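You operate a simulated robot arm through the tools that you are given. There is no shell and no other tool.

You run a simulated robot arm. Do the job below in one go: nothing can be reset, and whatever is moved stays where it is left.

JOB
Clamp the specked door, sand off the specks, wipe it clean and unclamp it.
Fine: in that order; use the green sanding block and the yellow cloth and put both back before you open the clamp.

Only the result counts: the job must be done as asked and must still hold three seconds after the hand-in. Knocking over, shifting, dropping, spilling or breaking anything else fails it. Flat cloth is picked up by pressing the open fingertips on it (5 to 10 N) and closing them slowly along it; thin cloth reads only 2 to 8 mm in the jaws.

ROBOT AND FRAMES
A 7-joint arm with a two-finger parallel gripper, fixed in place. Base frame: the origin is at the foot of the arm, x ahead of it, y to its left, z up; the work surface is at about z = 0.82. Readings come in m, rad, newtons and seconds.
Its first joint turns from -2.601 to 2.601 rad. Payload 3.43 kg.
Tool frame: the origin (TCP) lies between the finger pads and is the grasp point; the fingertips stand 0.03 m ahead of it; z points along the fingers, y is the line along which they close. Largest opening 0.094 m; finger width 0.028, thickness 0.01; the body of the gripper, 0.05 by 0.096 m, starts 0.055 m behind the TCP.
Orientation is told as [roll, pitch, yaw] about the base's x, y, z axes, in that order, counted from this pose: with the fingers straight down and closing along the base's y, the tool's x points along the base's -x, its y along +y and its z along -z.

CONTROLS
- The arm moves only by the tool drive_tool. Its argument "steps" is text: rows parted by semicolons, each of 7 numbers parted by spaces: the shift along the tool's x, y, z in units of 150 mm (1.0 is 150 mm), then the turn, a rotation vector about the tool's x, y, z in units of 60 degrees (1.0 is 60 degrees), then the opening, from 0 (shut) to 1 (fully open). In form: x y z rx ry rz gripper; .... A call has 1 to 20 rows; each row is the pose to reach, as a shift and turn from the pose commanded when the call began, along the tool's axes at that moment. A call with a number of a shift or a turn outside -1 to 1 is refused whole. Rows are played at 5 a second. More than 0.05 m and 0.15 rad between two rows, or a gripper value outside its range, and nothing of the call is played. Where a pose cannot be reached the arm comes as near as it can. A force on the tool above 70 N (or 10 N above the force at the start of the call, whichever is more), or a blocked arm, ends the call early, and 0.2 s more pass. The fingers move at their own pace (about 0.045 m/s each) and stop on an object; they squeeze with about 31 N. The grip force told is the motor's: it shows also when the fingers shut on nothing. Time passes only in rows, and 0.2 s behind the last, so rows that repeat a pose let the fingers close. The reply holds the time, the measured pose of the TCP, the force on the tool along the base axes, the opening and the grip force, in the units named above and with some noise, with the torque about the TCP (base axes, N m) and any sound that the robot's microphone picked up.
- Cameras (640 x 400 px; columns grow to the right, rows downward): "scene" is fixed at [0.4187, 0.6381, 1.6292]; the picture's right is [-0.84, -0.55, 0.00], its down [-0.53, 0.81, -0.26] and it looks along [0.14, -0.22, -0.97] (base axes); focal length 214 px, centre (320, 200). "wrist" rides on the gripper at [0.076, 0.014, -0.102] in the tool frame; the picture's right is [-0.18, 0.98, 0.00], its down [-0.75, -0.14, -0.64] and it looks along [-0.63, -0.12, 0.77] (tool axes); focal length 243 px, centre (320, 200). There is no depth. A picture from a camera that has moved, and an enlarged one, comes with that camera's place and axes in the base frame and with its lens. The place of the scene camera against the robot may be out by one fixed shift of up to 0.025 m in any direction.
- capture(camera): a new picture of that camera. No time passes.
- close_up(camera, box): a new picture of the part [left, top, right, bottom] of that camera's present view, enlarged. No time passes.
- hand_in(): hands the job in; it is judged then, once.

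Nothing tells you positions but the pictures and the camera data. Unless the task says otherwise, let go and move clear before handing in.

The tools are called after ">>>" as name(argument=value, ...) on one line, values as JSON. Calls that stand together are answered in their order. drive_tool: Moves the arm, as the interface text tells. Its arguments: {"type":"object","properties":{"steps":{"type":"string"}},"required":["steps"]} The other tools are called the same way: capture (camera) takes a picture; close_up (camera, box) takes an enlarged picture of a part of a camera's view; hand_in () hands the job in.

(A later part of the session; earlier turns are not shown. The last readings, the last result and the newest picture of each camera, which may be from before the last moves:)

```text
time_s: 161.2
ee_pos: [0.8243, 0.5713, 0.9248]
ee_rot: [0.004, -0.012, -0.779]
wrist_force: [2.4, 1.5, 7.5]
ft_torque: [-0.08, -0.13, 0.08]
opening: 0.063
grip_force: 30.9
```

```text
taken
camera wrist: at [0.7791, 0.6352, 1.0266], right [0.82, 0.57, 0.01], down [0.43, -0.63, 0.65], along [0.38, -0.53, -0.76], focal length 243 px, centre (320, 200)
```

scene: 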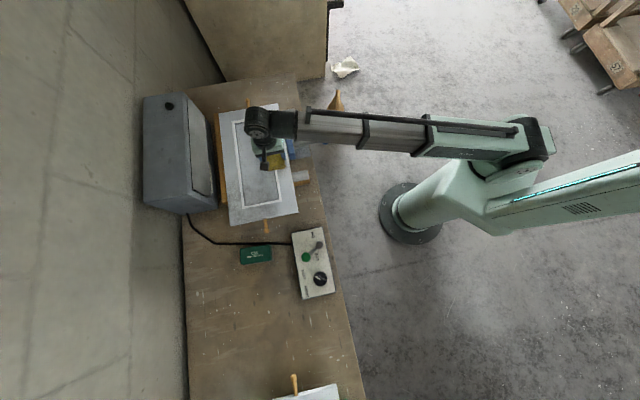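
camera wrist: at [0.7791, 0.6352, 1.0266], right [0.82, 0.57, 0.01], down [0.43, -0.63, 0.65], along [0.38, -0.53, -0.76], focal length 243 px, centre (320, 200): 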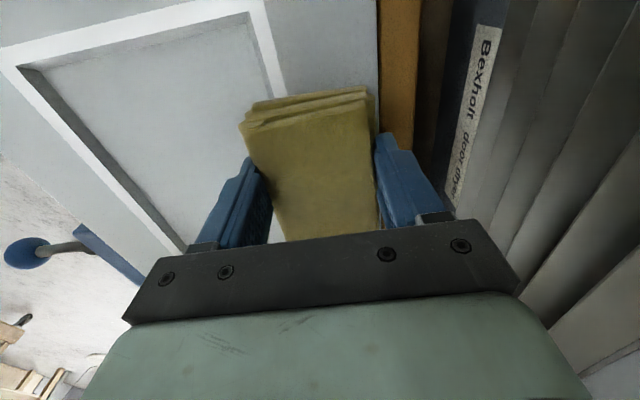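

Contact 7.5 N here and the wiped part of the stile is clean. Continue a bit further up, then back down.

>>> drive_tool(steps="-0.08 0 0.001 0 0 0 0; -0.16 0 0.002 0 0 0 0; -0.24 0 0.003 0 0 0 0; -0.32 0 0.004 0 0 0 0; -0.32 0 0.004 0 0 0 0")

>>> drive_tool(steps="0.1 0 -0.002 0 0 0 0; 0.2 0 -0.003 0 0 0 0; 0.3 0 -0.004 0 0 0 0; 0.4 0 -0.005 0 0 0 0; 0.5 0 -0.007 0 0 0 0; 0.6 0 -0.008 0 0 0 0; 0.7 0 -0.01 0 0 0 0; 0.7 0 -0.01 0 0 0 0")

>>> close_up(camera="scene", box=[190, 80, 330, 240])

```text
time_s: 162.4
ee_pos: [0.8578, 0.5375, 0.9241]
ee_rot: [0.003, -0.013, -0.779]
wrist_force: [-2.6, 3.0, 11.5]
ft_torque: [0.01, 0.12, 0.0]
opening: 0.0629
grip_force: 30.9
```

```text
time_s: 164.2
ee_pos: [0.7846, 0.6111, 0.9265]
ee_rot: [0.002, -0.014, -0.779]
wrist_force: [-0.4, 0.3, -0.6]
ft_torque: [-0.02, 0.03, 0.04]
opening: 0.0629
grip_force: 31.1
```

```text
2.50 times, centred on (260, 160) of scene
camera zoom: at [0.4187, 0.6381, 1.6292], right [-0.84, -0.55, 0.0], down [-0.53, 0.81, -0.26], along [0.14, -0.22, -0.97], focal length 536 px, centre (470, 300)
```

zoom: 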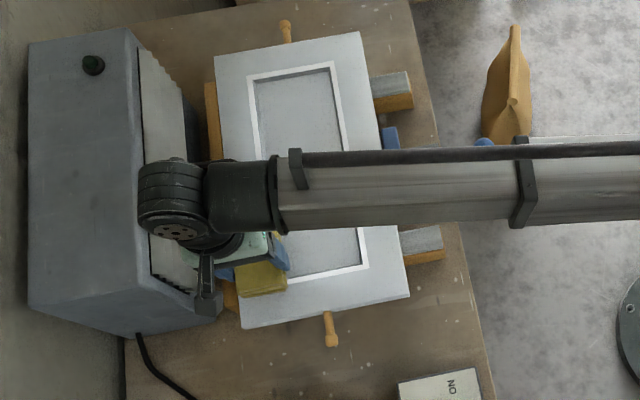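

Stile clean and door stayed put. Finally the lower rail: lift, go to its clamp-side end, and wipe towards the fence.

>>> drive_tool(steps="0 0 -0.1 0 0 0 0; 0.1 -0.1 -0.13 0 0 0 0; 0.2 -0.25 -0.13 0 0 0 0; 0.32 -0.4 -0.13 0 0 0 0; 0.32 -0.55 -0.13 0 0 0 0; 0.32 -0.7 -0.13 0 0 0 0; 0.32 -0.85 -0.13 0 0 0 0; 0.32 -0.95 -0.13 0 0 0 0; 0.32 -0.95 -0.06 0 0 0 0; 0.32 -0.95 -0.02 0 0 0 0; 0.32 -0.95 -0.005 0 0 0 0; 0.32 -0.95 -0.005 0 0 0 0")

>>> capture(camera="wrist")

```text
time_s: 166.8
ee_pos: [0.6491, 0.5438, 0.9249]
ee_rot: [0.0, -0.011, -0.78]
wrist_force: [-0.5, -0.4, 0.4]
ft_torque: [-0.04, 0.01, -0.03]
opening: 0.0629
grip_force: 30.9
```

```text
taken
camera wrist: at [0.6044, 0.6071, 1.0266], right [0.82, 0.57, 0.0], down [0.43, -0.62, 0.65], along [0.37, -0.53, -0.76], focal length 243 px, centre (320, 200)
```

wrist: 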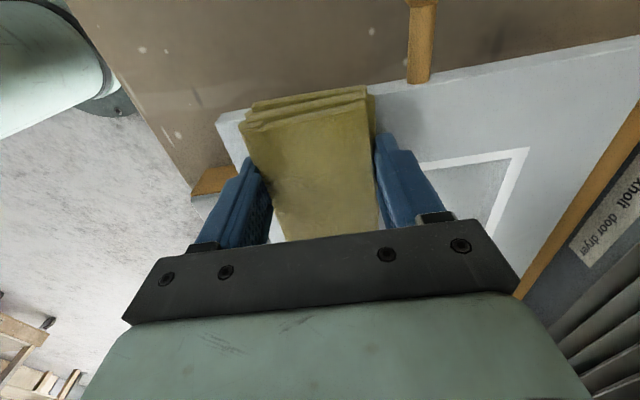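

>>> drive_tool(steps="0 0 0.004 0 0 0 0; 0 0 0.007 0 0 0 0; 0 0 0.007 0 0 0 0")

```text
time_s: 167.6
ee_pos: [0.65, 0.5429, 0.9253]
ee_rot: [0.004, -0.012, -0.778]
wrist_force: [2.1, 1.8, 20.6]
ft_torque: [-0.24, 0.14, -0.01]
opening: 0.0628
grip_force: 31.1
```

>>> drive_tool(steps="0 0 -0.004 0 0 0 0; 0 0.1 -0.004 0 0 0 0; 0 0.2 -0.004 0 0 0 0; 0 0.3 -0.004 0 0 0 0; 0 0.4 -0.004 0 0 0 0; 0 0.5 -0.004 0 0 0 0; 0 0.5 -0.004 0 0 0 0")

>>> close_up(camera="scene", box=[190, 80, 330, 240])

```text
time_s: 169.2
ee_pos: [0.7023, 0.5976, 0.924]
ee_rot: [0.004, -0.013, -0.779]
wrist_force: [-1.7, -2.5, 9.9]
ft_torque: [-0.13, 0.12, 0.01]
opening: 0.0626
grip_force: 31.5
```

```text
2.50 times, centred on (260, 160) of scene
camera zoom: at [0.4187, 0.6381, 1.6292], right [-0.84, -0.55, 0.0], down [-0.53, 0.81, -0.26], along [0.14, -0.22, -0.97], focal length 536 px, centre (470, 300)
```

zoom: 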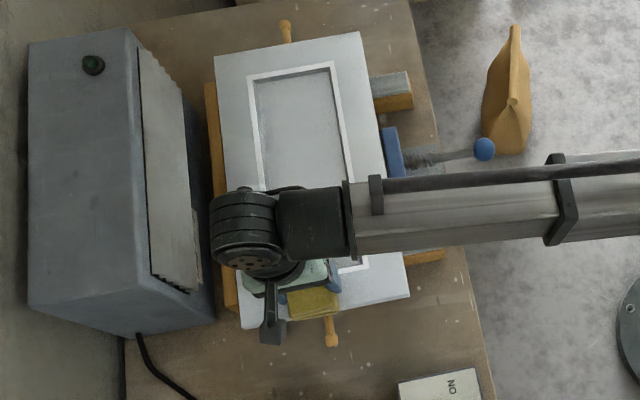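

Good: 10 N and the door is steady. Finish the rail stroke, then lift and inspect.

>>> drive_tool(steps="0 0.1 0 0 0 0 0; 0 0.2 0 0 0 0 0; 0 0.3 0 0 0 0 0; 0 0.4 0 0 0 0 0; 0 0.45 0 0 0 0 0; 0 0.45 -0.1 0 0 0 0; 0 0.4 -0.3 0 0 0 0; 0 0.3 -0.5 0 0 0 0; 0 0.2 -0.7 0 0 0 0; 0.15 0.05 -0.8 0 0 0 0; 0.3 -0.1 -0.8 0 0 0 0; 0.45 -0.25 -0.8 0 0 0 0; 0.6 -0.4 -0.8 0 0 0 0; 0.75 -0.4 -0.8 0 0 0 0; 0.9 -0.4 -0.8 0 0 0 0")

>>> capture(camera="wrist")

>>> close_up(camera="scene", box=[190, 80, 330, 240])

>>> close_up(camera="scene", box=[210, 90, 300, 190])

```text
time_s: 172.4
ee_pos: [0.5613, 0.6474, 1.045]
ee_rot: [0.0, -0.013, -0.778]
wrist_force: [0.0, 0.4, 0.2]
ft_torque: [0.01, 0.01, 0.02]
opening: 0.0629
grip_force: 31.3
```

```text
taken
camera wrist: at [0.5168, 0.7126, 1.146], right [0.82, 0.57, 0.0], down [0.43, -0.62, 0.65], along [0.37, -0.53, -0.76], focal length 243 px, centre (320, 200)
```

wrist: 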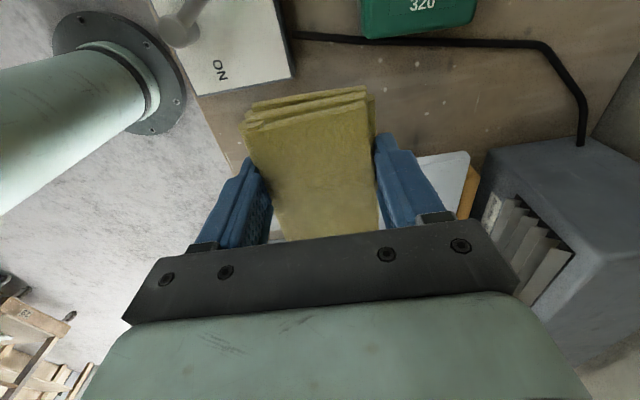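

```text
2.50 times, centred on (260, 160) of scene
camera zoom: at [0.4187, 0.6381, 1.6292], right [-0.84, -0.55, 0.0], down [-0.53, 0.81, -0.26], along [0.14, -0.22, -0.97], focal length 536 px, centre (470, 300)
```

zoom: 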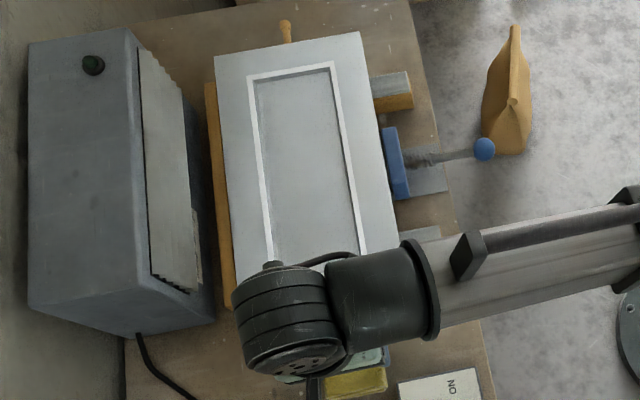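

```text
4.00 times, centred on (255, 140) of scene
camera zoom: at [0.4187, 0.6381, 1.6292], right [-0.84, -0.55, 0.0], down [-0.53, 0.81, -0.26], along [0.14, -0.22, -0.97], focal length 858 px, centre (580, 440)
```

zoom: 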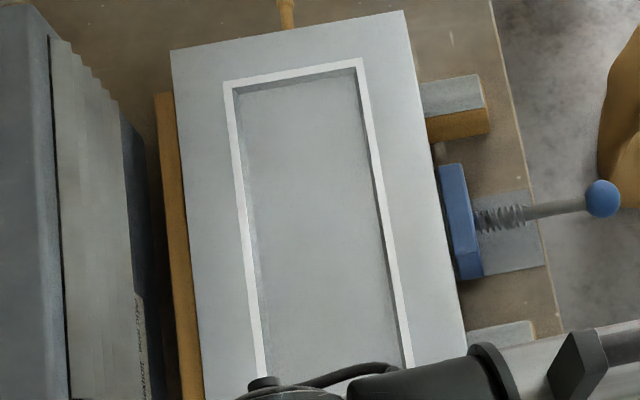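

Looks clean from above. I'll double-check the panel with the wrist camera before putting the cloth back.

>>> drive_tool(steps="-0.15 0.09 0 0 0 0 0; -0.3 0.18 0 0 0 0 0; -0.45 0.27 0 0 0 0 0; -0.6 0.36 0 0 0 0 0; -0.75 0.45 0 0 0 0 0; -0.9 0.54 0 0 0 0 0; -0.947 0.56 0 0 0 0 0")

>>> capture(camera="wrist")

>>> close_up(camera="wrist", box=[60, 0, 300, 160])

>>> close_up(camera="wrist", box=[330, 0, 570, 160])

```text
time_s: 174.0
ee_pos: [0.7224, 0.6097, 1.0453]
ee_rot: [0.002, -0.013, -0.778]
wrist_force: [-0.8, -1.0, -1.0]
ft_torque: [0.03, -0.01, 0.01]
opening: 0.0627
grip_force: 31.4
```

```text
taken
camera wrist: at [0.6769, 0.6733, 1.1458], right [0.82, 0.57, 0.0], down [0.43, -0.62, 0.65], along [0.37, -0.53, -0.76], focal length 243 px, centre (320, 200)
```

wrist: 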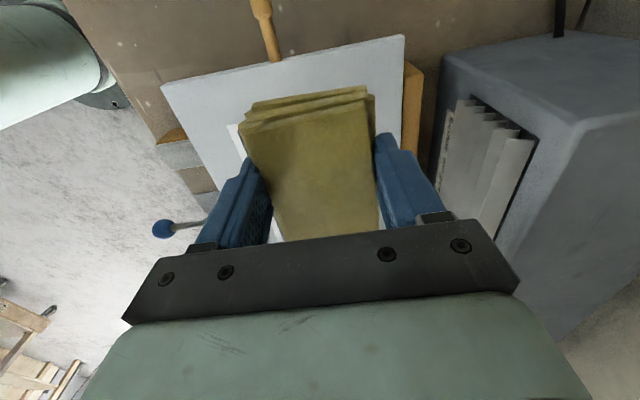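

```text
2.50 times, centred on (180, 80) of wrist
camera zoom: at [0.6769, 0.6733, 1.1458], right [0.82, 0.57, 0.0], down [0.43, -0.62, 0.65], along [0.37, -0.53, -0.76], focal length 606 px, centre (670, 500)
```

zoom: 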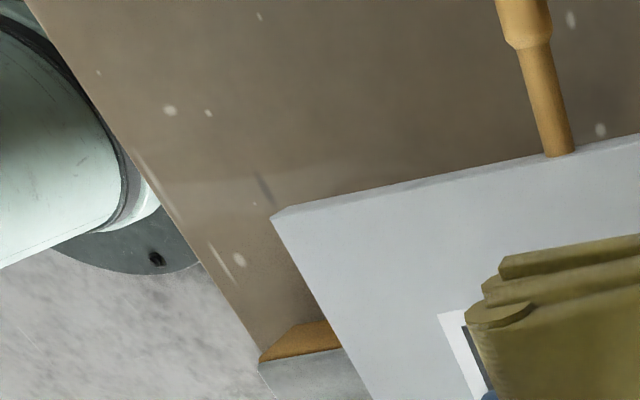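

```text
2.50 times, centred on (450, 80) of wrist
camera zoom: at [0.6769, 0.6733, 1.1458], right [0.82, 0.57, 0.0], down [0.43, -0.62, 0.65], along [0.37, -0.53, -0.76], focal length 606 px, centre (-5, 500)
```

zoom: 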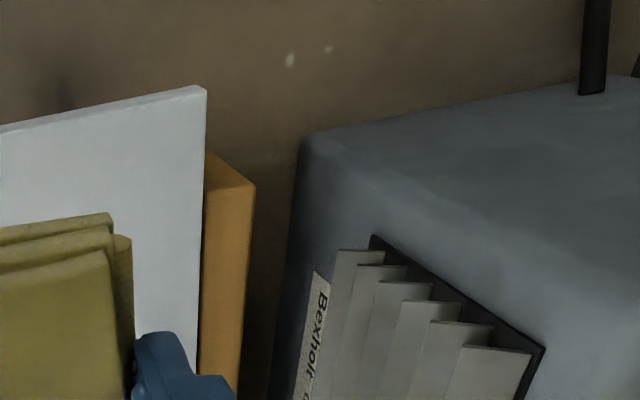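

Clean. Now carry the cloth back towards its place and get an unobstructed scene view of the door.

>>> drive_tool(steps="0.15 0.02 0 0 0 0 0; 0.3 0.04 0 0 0 0 0; 0.45 0.06 0 0 0 0 0; 0.6 0.08 0 0 0 0 0; 0.75 0.092 0 0 0 0 0; 0.9 0.11 0 0 0 0 0; 0.98 0.12 0 0 0 0 0")

>>> drive_tool(steps="0.15 0.02 0 0 0 0 0; 0.3 0.04 0.02 0 0 0 0; 0.45 0.06 0.04 0 0 0 0; 0.6 0.08 0.08 0 0 0 0; 0.75 0.092 0.1 0 0 0 0; 0.9 0.11 0.15 0 0 0 0; 0.98 0.12 0.2 0 0 0 0")

>>> capture(camera="scene")

>>> close_up(camera="scene", box=[205, 85, 305, 225])

>>> close_up(camera="scene", box=[215, 140, 305, 220])

```text
time_s: 175.6
ee_pos: [0.6312, 0.7259, 1.0422]
ee_rot: [0.002, -0.013, -0.778]
wrist_force: [-0.1, 0.4, 0.1]
ft_torque: [0.0, 0.0, 0.01]
opening: 0.0628
grip_force: 30.9
```

```text
time_s: 177.2
ee_pos: [0.5387, 0.8424, 1.0134]
ee_rot: [0.001, -0.012, -0.78]
wrist_force: [-0.1, -0.9, 0.5]
ft_torque: [-0.02, 0.01, -0.02]
opening: 0.0632
grip_force: 31.3
```

```text
taken
```

scene: 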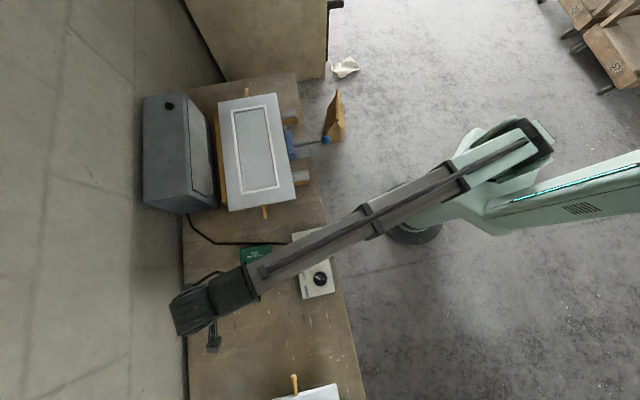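

```text
2.86 times, centred on (255, 155) of scene
camera zoom: at [0.4187, 0.6381, 1.6292], right [-0.84, -0.55, 0.0], down [-0.53, 0.81, -0.26], along [0.14, -0.22, -0.97], focal length 613 px, centre (506, 329)
```

zoom: 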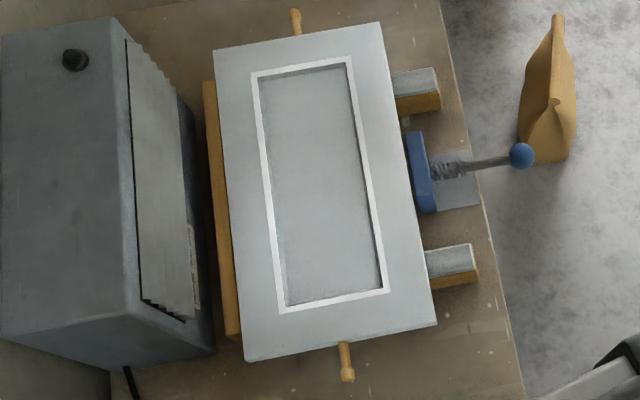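

```text
5.00 times, centred on (260, 180) of scene
camera zoom: at [0.4187, 0.6381, 1.6292], right [-0.84, -0.55, 0.0], down [-0.53, 0.81, -0.26], along [0.14, -0.22, -0.97], focal length 1072 px, centre (620, 300)
```

zoom: 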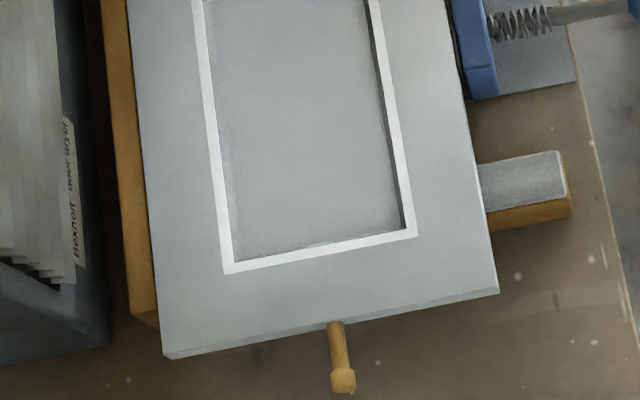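

Nearly spotless; only thin faint strips remain along the recess's fence-side and lower edges. I'll go back for one careful pass along those edges.

>>> drive_tool(steps="-0.14 -0.02 -0.05 0 0 0 0; -0.28 -0.04 -0.1 0 0 0 0; -0.42 -0.06 -0.15 0 0 0 0; -0.56 -0.07 -0.2 0 0 0 0; -0.7 -0.09 -0.2 0 0 0 0; -0.838 -0.11 -0.2 0 0 0 0; -0.838 -0.11 -0.2 0 0 0 0")

>>> drive_tool(steps="-0.14 -0.02 0 0 0 0 0; -0.28 -0.04 0 0 0 0 0; -0.42 -0.06 0 0 0 0 0; -0.56 -0.07 0 0 0 0 0; -0.7 -0.09 0 0 0 0 0; -0.838 -0.11 0 0 0 0 0; -0.838 -0.11 0 0 0 0 0")

>>> drive_tool(steps="-0.14 -0.02 0 0 0 0 0; -0.28 -0.04 0 0 0 0 0; -0.42 -0.06 0 0 0 0 0; -0.56 -0.07 0.1 0 0 0 0; -0.7 -0.09 0.25 0 0 0 0; -0.838 -0.11 0.4 0 0 0 0; -0.838 -0.11 0.6 0 0 0 0; -0.838 -0.11 0.68 0 0 0 0; -0.838 -0.11 0.68 0 0 0 0")

>>> capture(camera="wrist")

```text
time_s: 178.8
ee_pos: [0.6167, 0.7419, 1.0432]
ee_rot: [0.002, -0.012, -0.778]
wrist_force: [0.7, -0.1, -0.6]
ft_torque: [0.01, 0.0, 0.04]
opening: 0.063
grip_force: 30.8
```

```text
time_s: 180.4
ee_pos: [0.6941, 0.6424, 1.0438]
ee_rot: [0.001, -0.011, -0.779]
wrist_force: [0.6, 0.2, -0.2]
ft_torque: [0.02, 0.02, 0.03]
opening: 0.0631
grip_force: 31.3
```

```text
time_s: 182.4
ee_pos: [0.7734, 0.5423, 0.945]
ee_rot: [0.003, -0.012, -0.777]
wrist_force: [-0.9, 0.3, -1.0]
ft_torque: [-0.01, -0.02, 0.02]
opening: 0.0631
grip_force: 30.9
```

```text
taken
camera wrist: at [0.7288, 0.6052, 1.0464], right [0.82, 0.57, 0.0], down [0.43, -0.62, 0.65], along [0.37, -0.53, -0.76], focal length 243 px, centre (320, 200)
```

wrist: 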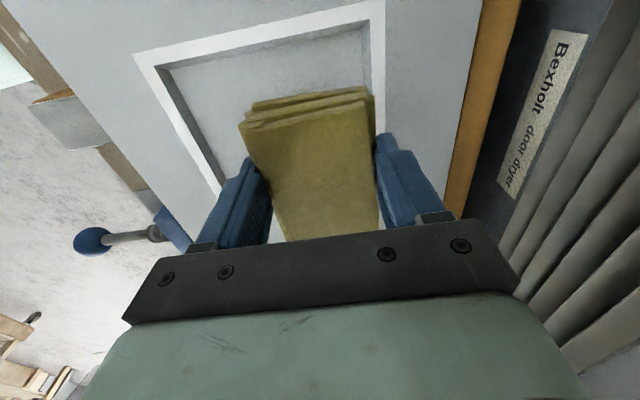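

>>> drive_tool(steps="0 -0.03 0.05 0 0 0 0; 0 -0.03 0.1 0 0 0 0; 0 -0.03 0.15 0 0 0 0; 0 -0.03 0.165 0 0 0 0; 0 -0.03 0.165 0 0 0 0")

>>> drive_tool(steps="0 0 0.004 0 0 0 0; 0 0 0.007 0 0 0 0; 0 0 0.007 0 0 0 0")

```text
time_s: 183.6
ee_pos: [0.7709, 0.5376, 0.9183]
ee_rot: [0.002, -0.011, -0.779]
wrist_force: [0.5, 0.1, -1.2]
ft_torque: [-0.01, -0.01, -0.01]
opening: 0.0628
grip_force: 30.9
```

```text
time_s: 184.4
ee_pos: [0.7712, 0.5373, 0.9188]
ee_rot: [0.001, -0.011, -0.779]
wrist_force: [-1.2, -0.9, 3.2]
ft_torque: [-0.13, 0.07, -0.03]
opening: 0.0628
grip_force: 31.0
```

>>> drive_tool(steps="0.03 0 0.002 0 0 0 0; 0.06 0 0.002 0 0 0 0; 0.08 0 0.002 0 0 0 0; 0.08 0 0.002 0 0 0 0")

>>> drive_tool(steps="0 0.02 0 0 0 0 0; 0 0.04 0 0 0 0 0; 0 0.04 0 0 0 0 0")

>>> capture(camera="wrist")

```text
time_s: 185.4
ee_pos: [0.7625, 0.5457, 0.9182]
ee_rot: [0.002, -0.011, -0.777]
wrist_force: [0.0, -0.1, 2.0]
ft_torque: [-0.1, 0.02, 0.0]
opening: 0.063
grip_force: 31.2
```

```text
time_s: 186.2
ee_pos: [0.7645, 0.5466, 0.918]
ee_rot: [-0.008, -0.011, -0.779]
wrist_force: [-25.6, -23.4, 0.5]
ft_torque: [-0.67, 0.74, -0.11]
opening: 0.0626
grip_force: 31.4
```

```text
taken
camera wrist: at [0.7192, 0.6117, 1.0196], right [0.82, 0.57, 0.0], down [0.44, -0.62, 0.65], along [0.37, -0.54, -0.76], focal length 243 px, centre (320, 200)
```

wrist: 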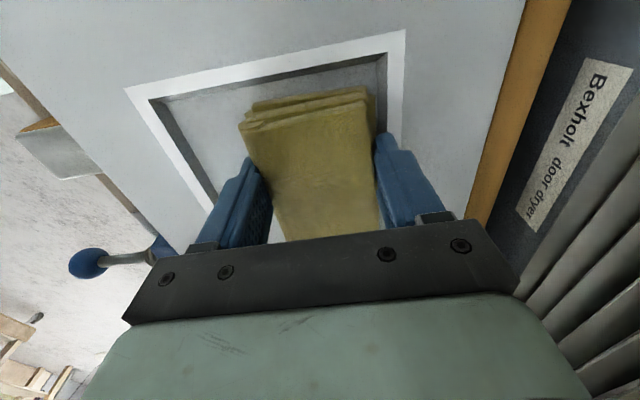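

>>> drive_tool(steps="0 -0.02 0.002 0 0 0 0; 0 -0.033 0.004 0 0 0 0; 0 -0.033 0.004 0 0 0 0")

>>> drive_tool(steps="0.03 0 0 0 0 0 0; 0.06 0 0 0 0 0 0; 0.06 0 0 0 0 0 0")

```text
time_s: 187.0
ee_pos: [0.7635, 0.5474, 0.9175]
ee_rot: [0.003, -0.012, -0.778]
wrist_force: [-8.0, -8.0, 2.1]
ft_torque: [-0.43, 0.36, -0.18]
opening: 0.0626
grip_force: 30.7
```

```text
time_s: 187.8
ee_pos: [0.757, 0.5527, 0.918]
ee_rot: [0.003, -0.015, -0.778]
wrist_force: [3.3, -15.9, 10.7]
ft_torque: [-0.58, 0.04, -0.38]
opening: 0.0629
grip_force: 30.9
```

In the corner, touching both walls lightly. Sweep along the lower edge and back, then along the fence-side edge.

>>> drive_tool(steps="-0.008 -0.05 0 0 0 0 0; -0.008 -0.12 0 0 0 0 0; -0.008 -0.2 0 0 0 0 0; -0.008 -0.28 0 0 0 0 0; -0.008 -0.2 0 0 0 0 0; -0.008 -0.12 0 0 0 0 0; -0.008 -0.05 0 0 0 0 0; -0.008 -0.01 0 0 0 0 0; -0.008 -0.01 0 0 0 0 0")

>>> drive_tool(steps="-0.1 0 0.001 0 0 0 0; -0.2 0 0.002 0 0 0 0; -0.3 0 0.0035 0 0 0 0; -0.4 0 0.005 0 0 0 0; -0.5 0 0.006 0 0 0 0; -0.5 0 0.006 0 0 0 0")

>>> close_up(camera="scene", box=[190, 80, 330, 240])

```text
time_s: 189.8
ee_pos: [0.7541, 0.5503, 0.9187]
ee_rot: [0.002, -0.013, -0.778]
wrist_force: [-2.8, -2.5, 6.5]
ft_torque: [-0.13, 0.21, -0.03]
opening: 0.0627
grip_force: 31.3
```

```text
time_s: 191.2
ee_pos: [0.807, 0.4981, 0.9171]
ee_rot: [0.0, -0.011, -0.777]
wrist_force: [-5.0, 4.9, 17.1]
ft_torque: [-0.01, 0.21, -0.04]
opening: 0.063
grip_force: 30.7
```

```text
2.50 times, centred on (260, 160) of scene
camera zoom: at [0.4187, 0.6381, 1.6292], right [-0.84, -0.55, 0.0], down [-0.53, 0.81, -0.26], along [0.14, -0.22, -0.97], focal length 536 px, centre (470, 300)
```

zoom: 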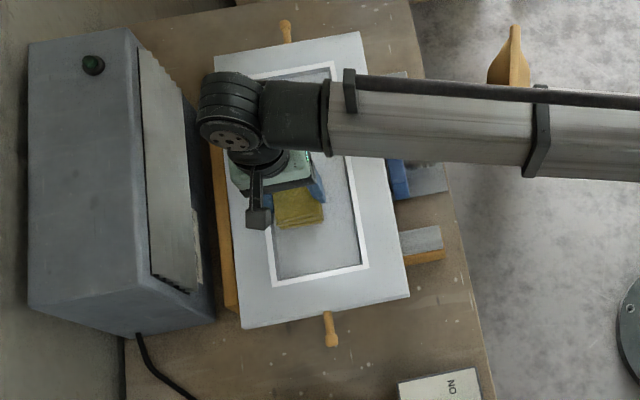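

Done. Lift straight up and carry the cloth back to its spot.

>>> drive_tool(steps="0 -0.02 -0.05 0 0 0 0; 0 -0.02 -0.2 0 0 0 0; 0 -0.02 -0.4 0 0 0 0; 0.05 -0.02 -0.6 0 0 0 0; 0.15 0 -0.8 0 0 0 0; 0.3 0.03 -0.83 0 0 0 0; 0.45 0.05 -0.83 0 0 0 0; 0.6 0.08 -0.83 0 0 0 0; 0.75 0.1 -0.83 0 0 0 0; 0.9 0.12 -0.83 0 0 0 0; 1 0.13 -0.83 0 0 0 0")

>>> drive_tool(steps="0.15 0.02 0 0 0 0 0; 0.3 0.04 0 0 0 0 0; 0.45 0.06 0 0 0 0 0; 0.6 0.08 0 0 0 0 0; 0.75 0.1 0 0 0 0 0; 0.9 0.12 0 0 0 0 0; 1 0.13 0 0 0 0 0")

>>> drive_tool(steps="0.15 0.02 0 0 0 0 0; 0.3 0.04 0 0 0 0 0; 0.45 0.06 0.02 0 0 0 0; 0.6 0.08 0.05 0 0 0 0; 0.75 0.1 0.1 0 0 0 0; 0.9 0.12 0.15 0 0 0 0; 1 0.13 0.2 0 0 0 0; 1 0.13 0.2 0 0 0 0")

>>> close_up(camera="scene", box=[205, 85, 305, 225])

>>> close_up(camera="scene", box=[215, 140, 305, 220])

```text
time_s: 193.6
ee_pos: [0.7147, 0.6186, 1.0401]
ee_rot: [0.0, -0.012, -0.778]
wrist_force: [0.1, -0.4, -1.2]
ft_torque: [-0.02, -0.01, 0.01]
opening: 0.0628
grip_force: 31.0
```

```text
time_s: 195.2
ee_pos: [0.6217, 0.7372, 1.0367]
ee_rot: [0.002, -0.011, -0.779]
wrist_force: [-0.2, -0.2, 0.3]
ft_torque: [-0.03, 0.01, 0.0]
opening: 0.063
grip_force: 31.5
```

```text
time_s: 197.0
ee_pos: [0.526, 0.8581, 1.0051]
ee_rot: [0.001, -0.012, -0.777]
wrist_force: [0.6, 0.5, -1.6]
ft_torque: [0.0, 0.05, -0.01]
opening: 0.0628
grip_force: 30.4
```

```text
2.86 times, centred on (255, 155) of scene
camera zoom: at [0.4187, 0.6381, 1.6292], right [-0.84, -0.55, 0.0], down [-0.53, 0.81, -0.26], along [0.14, -0.22, -0.97], focal length 613 px, centre (506, 329)
```

zoom: 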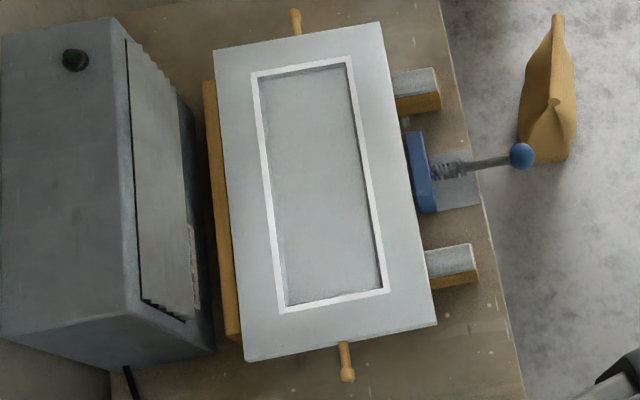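

```text
5.00 times, centred on (260, 180) of scene
camera zoom: at [0.4187, 0.6381, 1.6292], right [-0.84, -0.55, 0.0], down [-0.53, 0.81, -0.26], along [0.14, -0.22, -0.97], focal length 1072 px, centre (620, 300)
```

zoom: 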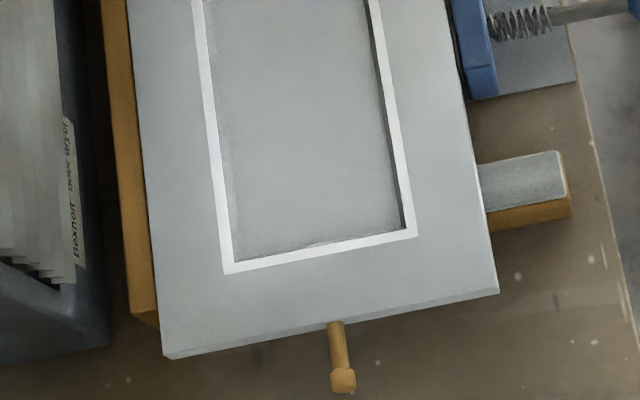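

The door is clean (what's left is just the recess's bevel shading). Now I put the cloth down at its original spot.

>>> drive_tool(steps="0.05 0.005 0.1 0 0 0 0; 0.1 0.01 0.25 0 0 0 0; 0.143 0.017 0.4 0 0 0 0; 0.143 0.017 0.55 0 0 0 0; 0.143 0.017 0.7 0 0 0 0; 0.143 0.017 0.82 0 0 0 0; 0.143 0.017 0.9 0 0 0 0; 0.143 0.017 0.93 0 0 0 0; 0.143 0.017 0.93 0 0 0 0")

>>> drive_tool(steps="0 0 0.008 0 0 0 0; 0 0 0.015 0 0 0 0; 0 0 0.015 0 0 0 0")

```text
time_s: 199.0
ee_pos: [0.5163, 0.8732, 0.8675]
ee_rot: [0.001, -0.012, -0.779]
wrist_force: [-0.4, -0.4, -0.4]
ft_torque: [0.0, 0.0, 0.01]
opening: 0.0628
grip_force: 31.4
```

```text
time_s: 199.8
ee_pos: [0.5172, 0.8728, 0.8643]
ee_rot: [0.001, -0.012, -0.78]
wrist_force: [0.2, 1.3, -0.5]
ft_torque: [-0.01, -0.02, -0.01]
opening: 0.0628
grip_force: 30.8
```

>>> drive_tool(steps="0.015 -0.005 0 0 0 0 0; 0.028 -0.009 0.008 0 0 0 0; 0.028 -0.009 0.015 0 0 0 0; 0.028 -0.009 0.015 0 0 0 0")

>>> drive_tool(steps="0 0 0.006 0 0 0 0; 0 0 0.01 0 0 0 0; 0 0 0.01 0 0 0 0")

```text
time_s: 200.8
ee_pos: [0.5134, 0.8755, 0.8633]
ee_rot: [0.001, -0.013, -0.778]
wrist_force: [0.4, -0.1, -0.5]
ft_torque: [0.0, 0.03, 0.01]
opening: 0.0629
grip_force: 31.0
```

```text
time_s: 201.6
ee_pos: [0.5124, 0.8743, 0.8605]
ee_rot: [0.002, -0.012, -0.777]
wrist_force: [1.2, 0.3, -0.3]
ft_torque: [0.0, 0.0, 0.03]
opening: 0.0628
grip_force: 31.0
```

>>> drive_tool(steps="0 0 0.006 0 0 0 0; 0 0 0.01 0 0 0 0; 0 0 0.01 0 0 0 0")

>>> drive_tool(steps="0 0 0.004 0 0 0 0; 0 0 0.007 0 0 0 0; 0 0 0.007 0 0 0 0")

```text
time_s: 202.4
ee_pos: [0.5137, 0.8743, 0.8587]
ee_rot: [0.002, -0.013, -0.779]
wrist_force: [0.2, -0.8, -1.3]
ft_torque: [-0.02, -0.01, 0.01]
opening: 0.0629
grip_force: 30.9
```

```text
time_s: 203.2
ee_pos: [0.5131, 0.8747, 0.8582]
ee_rot: [0.001, -0.011, -0.779]
wrist_force: [-0.1, 0.0, -0.2]
ft_torque: [-0.01, -0.01, -0.01]
opening: 0.0627
grip_force: 30.6
```

>>> drive_tool(steps="0 0 0.004 0 0 0 0; 0 0 0.007 0 0 0 0; 0 0 0.007 0 0 0 0")

>>> drive_tool(steps="0 0 0.003 0 0 0 0; 0 0 0.005 0 0 0 0; 0 0 0.005 0 0 0 0")

```text
time_s: 204.0
ee_pos: [0.5142, 0.8748, 0.8578]
ee_rot: [0.002, -0.013, -0.779]
wrist_force: [0.3, 0.2, -0.6]
ft_torque: [-0.02, -0.02, -0.02]
opening: 0.0629
grip_force: 30.7
```

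```text
time_s: 204.8
ee_pos: [0.5141, 0.8755, 0.8576]
ee_rot: [0.001, -0.01, -0.779]
wrist_force: [-0.1, -0.3, -1.4]
ft_torque: [0.02, 0.0, 0.0]
opening: 0.0629
grip_force: 31.1
```

>>> drive_tool(steps="0 0 0.004 0 0 0 0; 0 0 0.007 0 0 0 0; 0 0 0.007 0 0 0 0")

```text
time_s: 205.6
ee_pos: [0.5132, 0.8756, 0.8558]
ee_rot: [0.004, -0.014, -0.779]
wrist_force: [1.6, 2.0, 7.0]
ft_torque: [-0.17, 0.07, 0.02]
opening: 0.0628
grip_force: 31.4
```

Cloth rests on the bench (7 N). Opening slowly and rising straight up.

>>> drive_tool(steps="0 0 0 0 0 0 0.72; 0 0 0 0 0 0 0.85; 0 0 0 0 0 0 1; 0 0 0 0 0 0 1; 0 0 -0.05 0 0 0 1; 0 0 -0.15 0 0 0 1; 0 0 -0.3 0 0 0 1; 0 0 -0.5 0 0 0 1; 0 0 -0.7 0 0 0 1; 0 0 -0.9 0 0 0 1; 0 0 -1 0 0 0 1")

>>> capture(camera="wrist")

>>> capture(camera="scene")

```text
time_s: 208.0
ee_pos: [0.5104, 0.8761, 1.003]
ee_rot: [0.001, -0.012, -0.779]
wrist_force: [-0.2, 0.1, -0.4]
ft_torque: [0.0, 0.02, -0.03]
opening: 0.0941
grip_force: 0.1
```

```text
taken
camera wrist: at [0.4654, 0.9396, 1.1053], right [0.82, 0.57, 0.0], down [0.43, -0.62, 0.65], along [0.37, -0.53, -0.76], focal length 243 px, centre (320, 200)
```

wrist: 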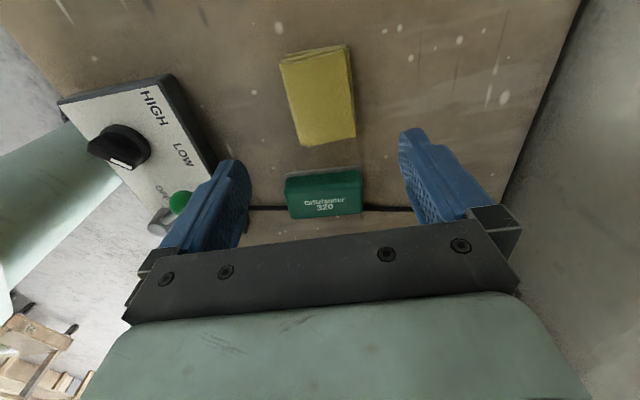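

```text
taken
```

scene: 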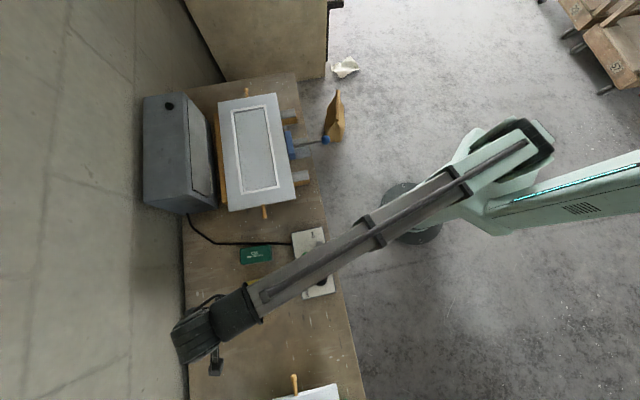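

Both tools are back in place. Now I travel to the clamp's ball to open it.

>>> drive_tool(steps="-0.12 -0.08 -0.05 0 0 0 1; -0.26 -0.16 -0.1 0 0 0 1; -0.4 -0.24 -0.15 0 0 0 1; -0.54 -0.32 -0.2 0 0 0 1; -0.68 -0.4 -0.25 0 0 0 1; -0.852 -0.508 -0.27 0 0 0 1")

>>> drive_tool(steps="-0.14 -0.08 0 0 0 0 1; -0.28 -0.16 0 0 0 0 1; -0.42 -0.24 0 0 0 0 1; -0.56 -0.33 0 0 0 0 1; -0.7 -0.42 0 0 0 0 1; -0.852 -0.508 0 0 0 0 1")

>>> drive_tool(steps="-0.14 -0.08 0 0 0 0 1; -0.28 -0.16 0 0 0 0 1; -0.42 -0.24 0 0 0 0 1; -0.56 -0.33 0 0 0 0 1; -0.7 -0.42 0 0 0 0 1; -0.852 -0.508 0 0 0 0 1")

>>> drive_tool(steps="-0.14 -0.08 0 0 0 0 1; -0.28 -0.16 0 0 0 0 1; -0.42 -0.24 0 0 0 0 1; -0.56 -0.33 0 0 0 0 1; -0.7 -0.42 0 0 0 0 1; -0.852 -0.508 0 0 0 0 1; -0.852 -0.508 0 0 0 0 1")

>>> capture(camera="wrist")

```text
time_s: 209.4
ee_pos: [0.5483, 0.7314, 1.0457]
ee_rot: [0.002, -0.012, -0.777]
wrist_force: [0.7, -0.1, 0.0]
ft_torque: [-0.01, -0.03, 0.01]
opening: 0.0941
grip_force: 0.1
```

```text
time_s: 210.8
ee_pos: [0.5857, 0.5862, 1.0464]
ee_rot: [0.003, -0.01, -0.779]
wrist_force: [-0.2, -0.2, -0.1]
ft_torque: [-0.01, 0.02, -0.01]
opening: 0.0941
grip_force: 0.1
```

```text
time_s: 212.2
ee_pos: [0.625, 0.4416, 1.0505]
ee_rot: [0.0, -0.012, -0.777]
wrist_force: [1.0, -0.3, 0.7]
ft_torque: [0.0, 0.02, 0.0]
opening: 0.0938
grip_force: 0.0
```

```text
time_s: 213.8
ee_pos: [0.6614, 0.3, 1.0505]
ee_rot: [-0.001, -0.012, -0.778]
wrist_force: [0.8, 0.4, 0.4]
ft_torque: [0.01, 0.01, 0.01]
opening: 0.0941
grip_force: 0.1
```

```text
taken
camera wrist: at [0.6175, 0.3644, 1.1523], right [0.82, 0.57, 0.0], down [0.43, -0.62, 0.65], along [0.37, -0.53, -0.76], focal length 243 px, centre (320, 200)
```

wrist: 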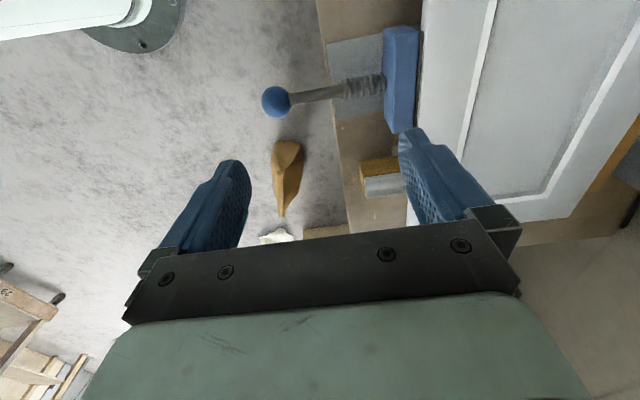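

>>> drive_tool(steps="0 -0.02 0 0 0 0.1 1; -0.01 -0.04 0 0 0 0.2 1; -0.01 -0.06 0 0 0 0.3 1; -0.02 -0.08 0 0 0 0.4 1; -0.02 -0.1 0 0 0 0.5 1; -0.03 -0.12 0 0 0 0.6 1; -0.03 -0.14 0 0 0 0.7 1; -0.034 -0.153 0 0 0 0.8 1")

>>> drive_tool(steps="-0.02 -0.01 0 0 0 0.1 1; -0.04 -0.02 0 0 0 0.2 1; -0.06 -0.03 0 0 0 0.3 1; -0.08 -0.04 0 0 0 0.4 1; -0.1 -0.06 0 0 0 0.5 1; -0.12 -0.07 0 0 0 0.6 1; -0.137 -0.077 0 0 0 0.7 1; -0.137 -0.077 0 0 0 0.72 1; -0.137 -0.077 0 0 0 0.72 1")

>>> capture(camera="wrist")

```text
time_s: 215.6
ee_pos: [0.6495, 0.2791, 1.0513]
ee_rot: [0.011, -0.006, -1.618]
wrist_force: [0.5, 0.1, -0.3]
ft_torque: [0.02, -0.01, 0.0]
opening: 0.0941
grip_force: 0.2
```

```text
time_s: 217.6
ee_pos: [0.6372, 0.261, 1.0514]
ee_rot: [0.012, 0.001, -2.369]
wrist_force: [0.0, 0.2, -0.4]
ft_torque: [-0.03, 0.02, 0.0]
opening: 0.0939
grip_force: 0.1
```

```text
taken
camera wrist: at [0.7007, 0.3038, 1.1537], right [0.55, -0.83, 0.01], down [-0.65, -0.42, 0.64], along [-0.53, -0.36, -0.77], focal length 243 px, centre (320, 200)
```

wrist: 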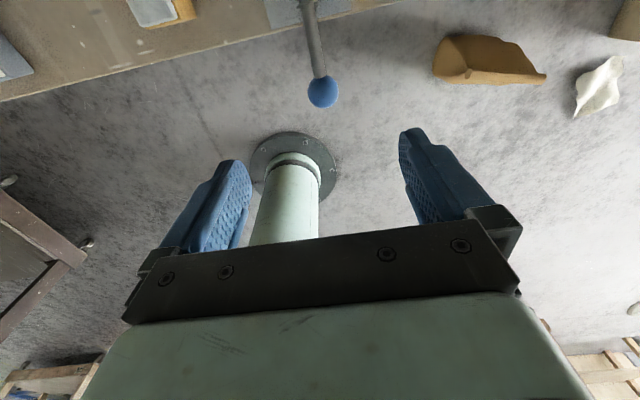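

Ball at about (0.638, 0.256). For a positive pull I'll close the fingers on the rod just in front of the ball, so the ball can't slip.

>>> drive_tool(steps="0.07 0.005 0.1 0 0 0 1; 0.14 0.01 0.25 0 0 0 1; 0.22 0.01 0.4 0 0 0 1; 0.22 0.01 0.55 0 0 0 1; 0.22 0.01 0.7 0 0 0 1; 0.22 0.01 0.7 0 0 0 1")

>>> capture(camera="wrist")

>>> close_up(camera="scene", box=[260, 80, 400, 170])

```text
time_s: 219.0
ee_pos: [0.663, 0.2819, 0.9478]
ee_rot: [0.011, 0.005, -2.371]
wrist_force: [-0.3, -1.0, -0.6]
ft_torque: [-0.03, 0.01, 0.0]
opening: 0.0939
grip_force: 0.0
```

```text
taken
camera wrist: at [0.7268, 0.3246, 1.0491], right [0.55, -0.83, 0.01], down [-0.65, -0.42, 0.64], along [-0.53, -0.36, -0.77], focal length 243 px, centre (320, 200)
```

wrist: 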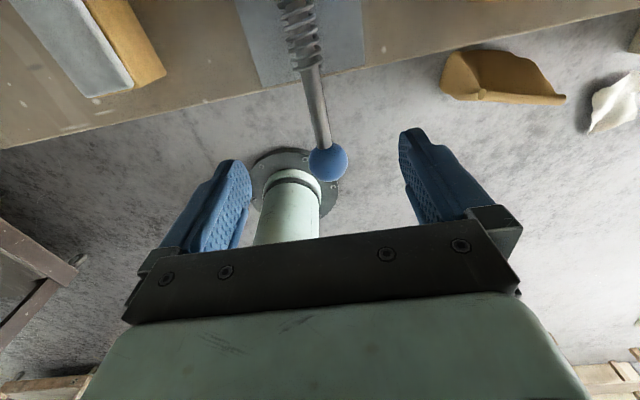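

```text
4.44 times, centred on (330, 125) of scene
camera zoom: at [0.4187, 0.6381, 1.6292], right [-0.84, -0.55, 0.0], down [-0.53, 0.81, -0.26], along [0.14, -0.22, -0.97], focal length 953 px, centre (276, 533)
```

zoom: 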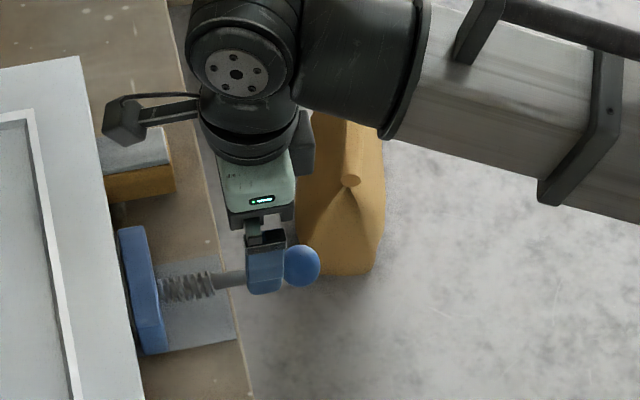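

>>> drive_tool(steps="0.01 0.013 0.12 0 0 0 1; 0.02 0.013 0.25 0 0 0 1; 0.02 0.013 0.37 0 0 0 1; 0.02 0.013 0.47 0 0 0 1; 0.02 0.013 0.47 0 0 0 1")

>>> capture(camera="wrist")

```text
time_s: 220.2
ee_pos: [0.6675, 0.2815, 0.8763]
ee_rot: [0.013, 0.001, -2.37]
wrist_force: [0.3, -0.1, -0.1]
ft_torque: [0.02, 0.02, 0.0]
opening: 0.0937
grip_force: 0.1
```

```text
taken
camera wrist: at [0.7317, 0.3246, 0.9777], right [0.55, -0.83, 0.01], down [-0.64, -0.42, 0.64], along [-0.53, -0.36, -0.77], focal length 243 px, centre (320, 200)
```

wrist: 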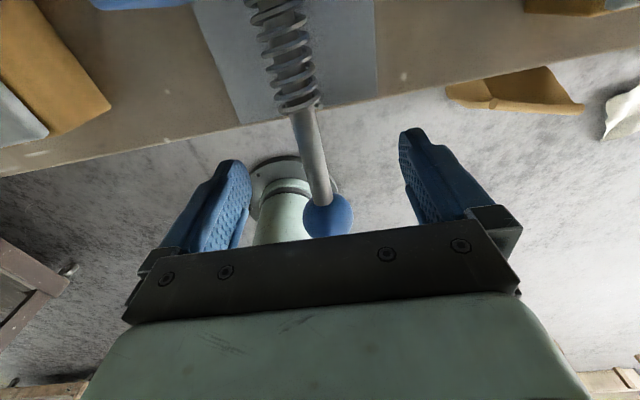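

Move 12 mm further in front of the ball, then close on the rod.

>>> drive_tool(steps="0.04 0 0 0 0 0 1; 0.08 0 0 0 0 0 1; 0.08 0 0 0 0 0 0.6; 0.08 0 0 0 0 0 0.3; 0.08 0 0 0 0 0 0.15; 0.08 0 0 0 0 0 0; 0.08 0 0 0 0 0 0; 0.08 0 0 0 0 0 0; 0.08 0 0 0 0 0 0")

>>> capture(camera="wrist")

```text
time_s: 222.2
ee_pos: [0.6743, 0.2924, 0.8767]
ee_rot: [0.005, 0.002, -2.367]
wrist_force: [-19.6, 20.8, -2.2]
ft_torque: [0.18, 0.69, 1.19]
opening: 0.0139
grip_force: 45.3
```

```text
taken
camera wrist: at [0.7381, 0.3352, 0.9784], right [0.56, -0.83, 0.01], down [-0.64, -0.42, 0.64], along [-0.53, -0.36, -0.77], focal length 243 px, centre (320, 200)
```

wrist: 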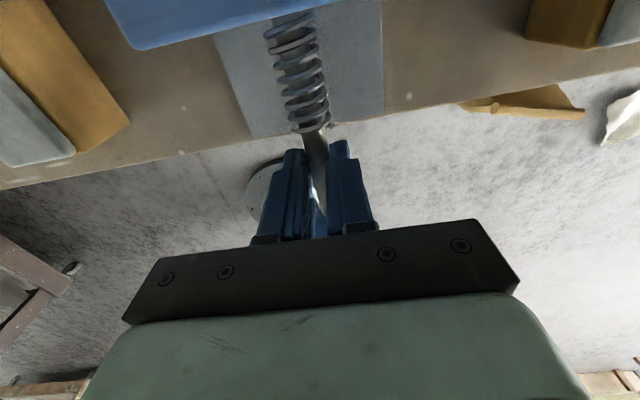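

Holding the rod. Relax the side load and begin pulling the clamp open.

>>> drive_tool(steps="0 -0.012 0 0 0 0 0; 0 -0.025 0 0 0 0 0; -0.03 -0.025 0 0 0 0 0; -0.06 -0.025 0 0 0 0 0; -0.1 -0.025 0 0 0 0 0; -0.1 -0.025 0 0 0 0 0")

>>> close_up(camera="scene", box=[240, 80, 380, 180])

```text
time_s: 223.6
ee_pos: [0.6619, 0.2812, 0.876]
ee_rot: [0.014, 0.003, -2.372]
wrist_force: [7.6, -11.0, 13.0]
ft_torque: [0.54, -1.0, 1.27]
opening: 0.0142
grip_force: 45.7
```

```text
4.00 times, centred on (310, 130) of scene
camera zoom: at [0.4187, 0.6381, 1.6292], right [-0.84, -0.55, 0.0], down [-0.53, 0.81, -0.26], along [0.14, -0.22, -0.97], focal length 858 px, centre (360, 480)
```

zoom: 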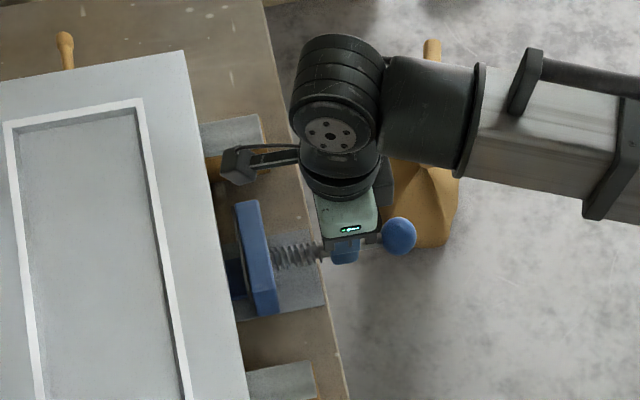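

The jaw is backing off from the door. Continue pulling to the original open position.

>>> drive_tool(steps="0 0.01 -0.003 0 0 0 0; -0.03 0.01 -0.003 0 0 0 0; -0.06 0.01 -0.003 0 0 0 0; -0.09 0.01 -0.003 0 0 0 0; -0.12 0.01 -0.003 0 0 0 0; -0.15 0.01 -0.003 0 0 0 0; -0.18 0.01 -0.003 0 0 0 0; -0.18 0.01 -0.003 0 0 0 0")

>>> close_up(camera="scene", box=[240, 80, 380, 180])

```text
time_s: 225.4
ee_pos: [0.643, 0.2614, 0.8765]
ee_rot: [0.011, 0.004, -2.368]
wrist_force: [5.4, -3.5, -5.4]
ft_torque: [0.43, -0.59, 1.29]
opening: 0.0137
grip_force: 44.9
```

```text
4.00 times, centred on (310, 130) of scene
camera zoom: at [0.4187, 0.6381, 1.6292], right [-0.84, -0.55, 0.0], down [-0.53, 0.81, -0.26], along [0.14, -0.22, -0.97], focal length 858 px, centre (360, 480)
```

zoom: 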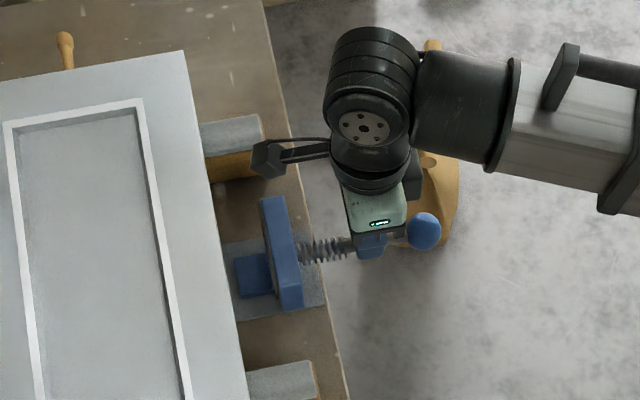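

>>> drive_tool(steps="-0.03 0 0 0 0 0 0; -0.06 0 0 0 0 0 0; -0.09 0 0 0 0 0 0; -0.12 0 0 0 0 0 0; -0.15 0 0 0 0 0 0; -0.18 0 0 0 0 0 0; -0.2 0 0 0 0 0 0; -0.2 0 0 0 0 0 0")

>>> close_up(camera="scene", box=[260, 80, 400, 170])

```text
time_s: 227.2
ee_pos: [0.6225, 0.24, 0.8756]
ee_rot: [0.014, 0.002, -2.37]
wrist_force: [6.5, -3.5, -13.2]
ft_torque: [0.71, -0.89, 1.22]
opening: 0.0138
grip_force: 44.8
```

```text
4.44 times, centred on (330, 125) of scene
camera zoom: at [0.4187, 0.6381, 1.6292], right [-0.84, -0.55, 0.0], down [-0.53, 0.81, -0.26], along [0.14, -0.22, -0.97], focal length 953 px, centre (276, 533)
```

zoom: 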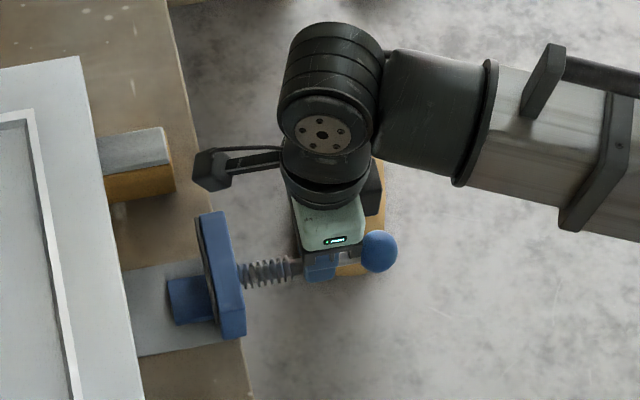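

The jaw is back at its original open position. Release and rise clear.

>>> drive_tool(steps="0 0 0 0 0 0 0.3; 0 0 0 0 0 0 0.7; 0 0 0 0 0 0 1; 0 0 0 0 0 0 1; 0 0 -0.15 0 0 0 1; 0 0 -0.35 0 0 0 1; 0 0 -0.6 0 0 0 1; 0 0 -0.85 0 0 0 1; 0 0 -1 0 0 0 1; 0 0 -1 0 0 0 1")

>>> capture(camera="scene")

>>> close_up(camera="scene", box=[200, 70, 340, 230])

>>> close_up(camera="scene", box=[220, 210, 360, 320])

```text
time_s: 229.4
ee_pos: [0.6211, 0.2425, 1.0262]
ee_rot: [0.012, 0.002, -2.369]
wrist_force: [0.1, -0.5, 0.4]
ft_torque: [0.01, 0.04, -0.03]
opening: 0.0939
grip_force: 0.1
```

```text
taken
```

scene: 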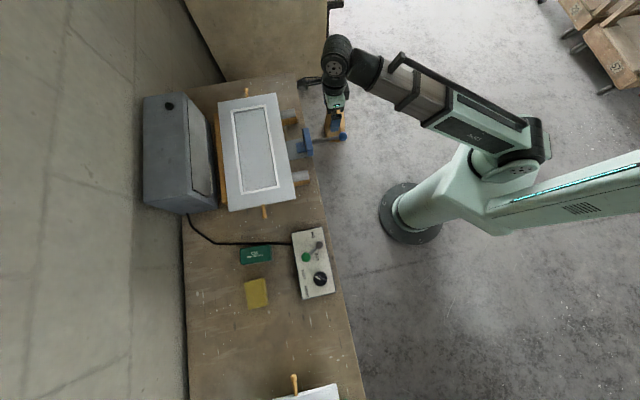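

```text
2.50 times, centred on (270, 150) of scene
camera zoom: at [0.4187, 0.6381, 1.6292], right [-0.84, -0.55, 0.0], down [-0.53, 0.81, -0.26], along [0.14, -0.22, -0.97], focal length 536 px, centre (445, 325)
```

zoom: 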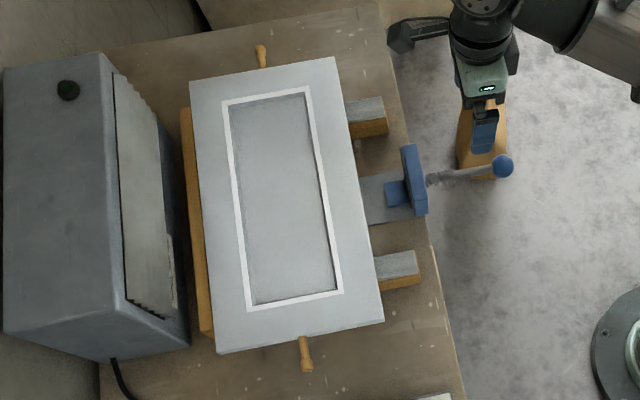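

```text
3.64 times, centred on (290, 265) of scene
camera zoom: at [0.4187, 0.6381, 1.6292], right [-0.84, -0.55, 0.0], down [-0.53, 0.81, -0.26], along [0.14, -0.22, -0.97], focal length 780 px, centre (429, -36)
```

zoom: 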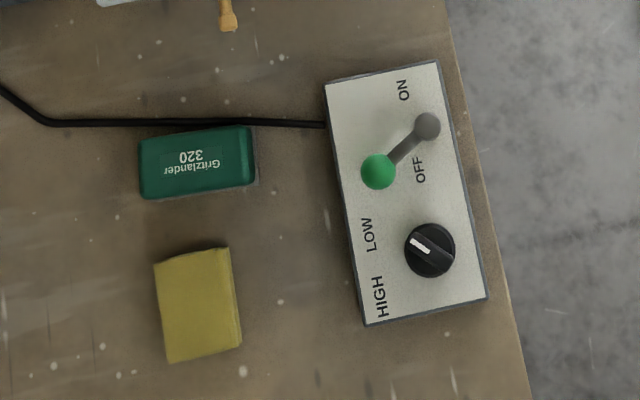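

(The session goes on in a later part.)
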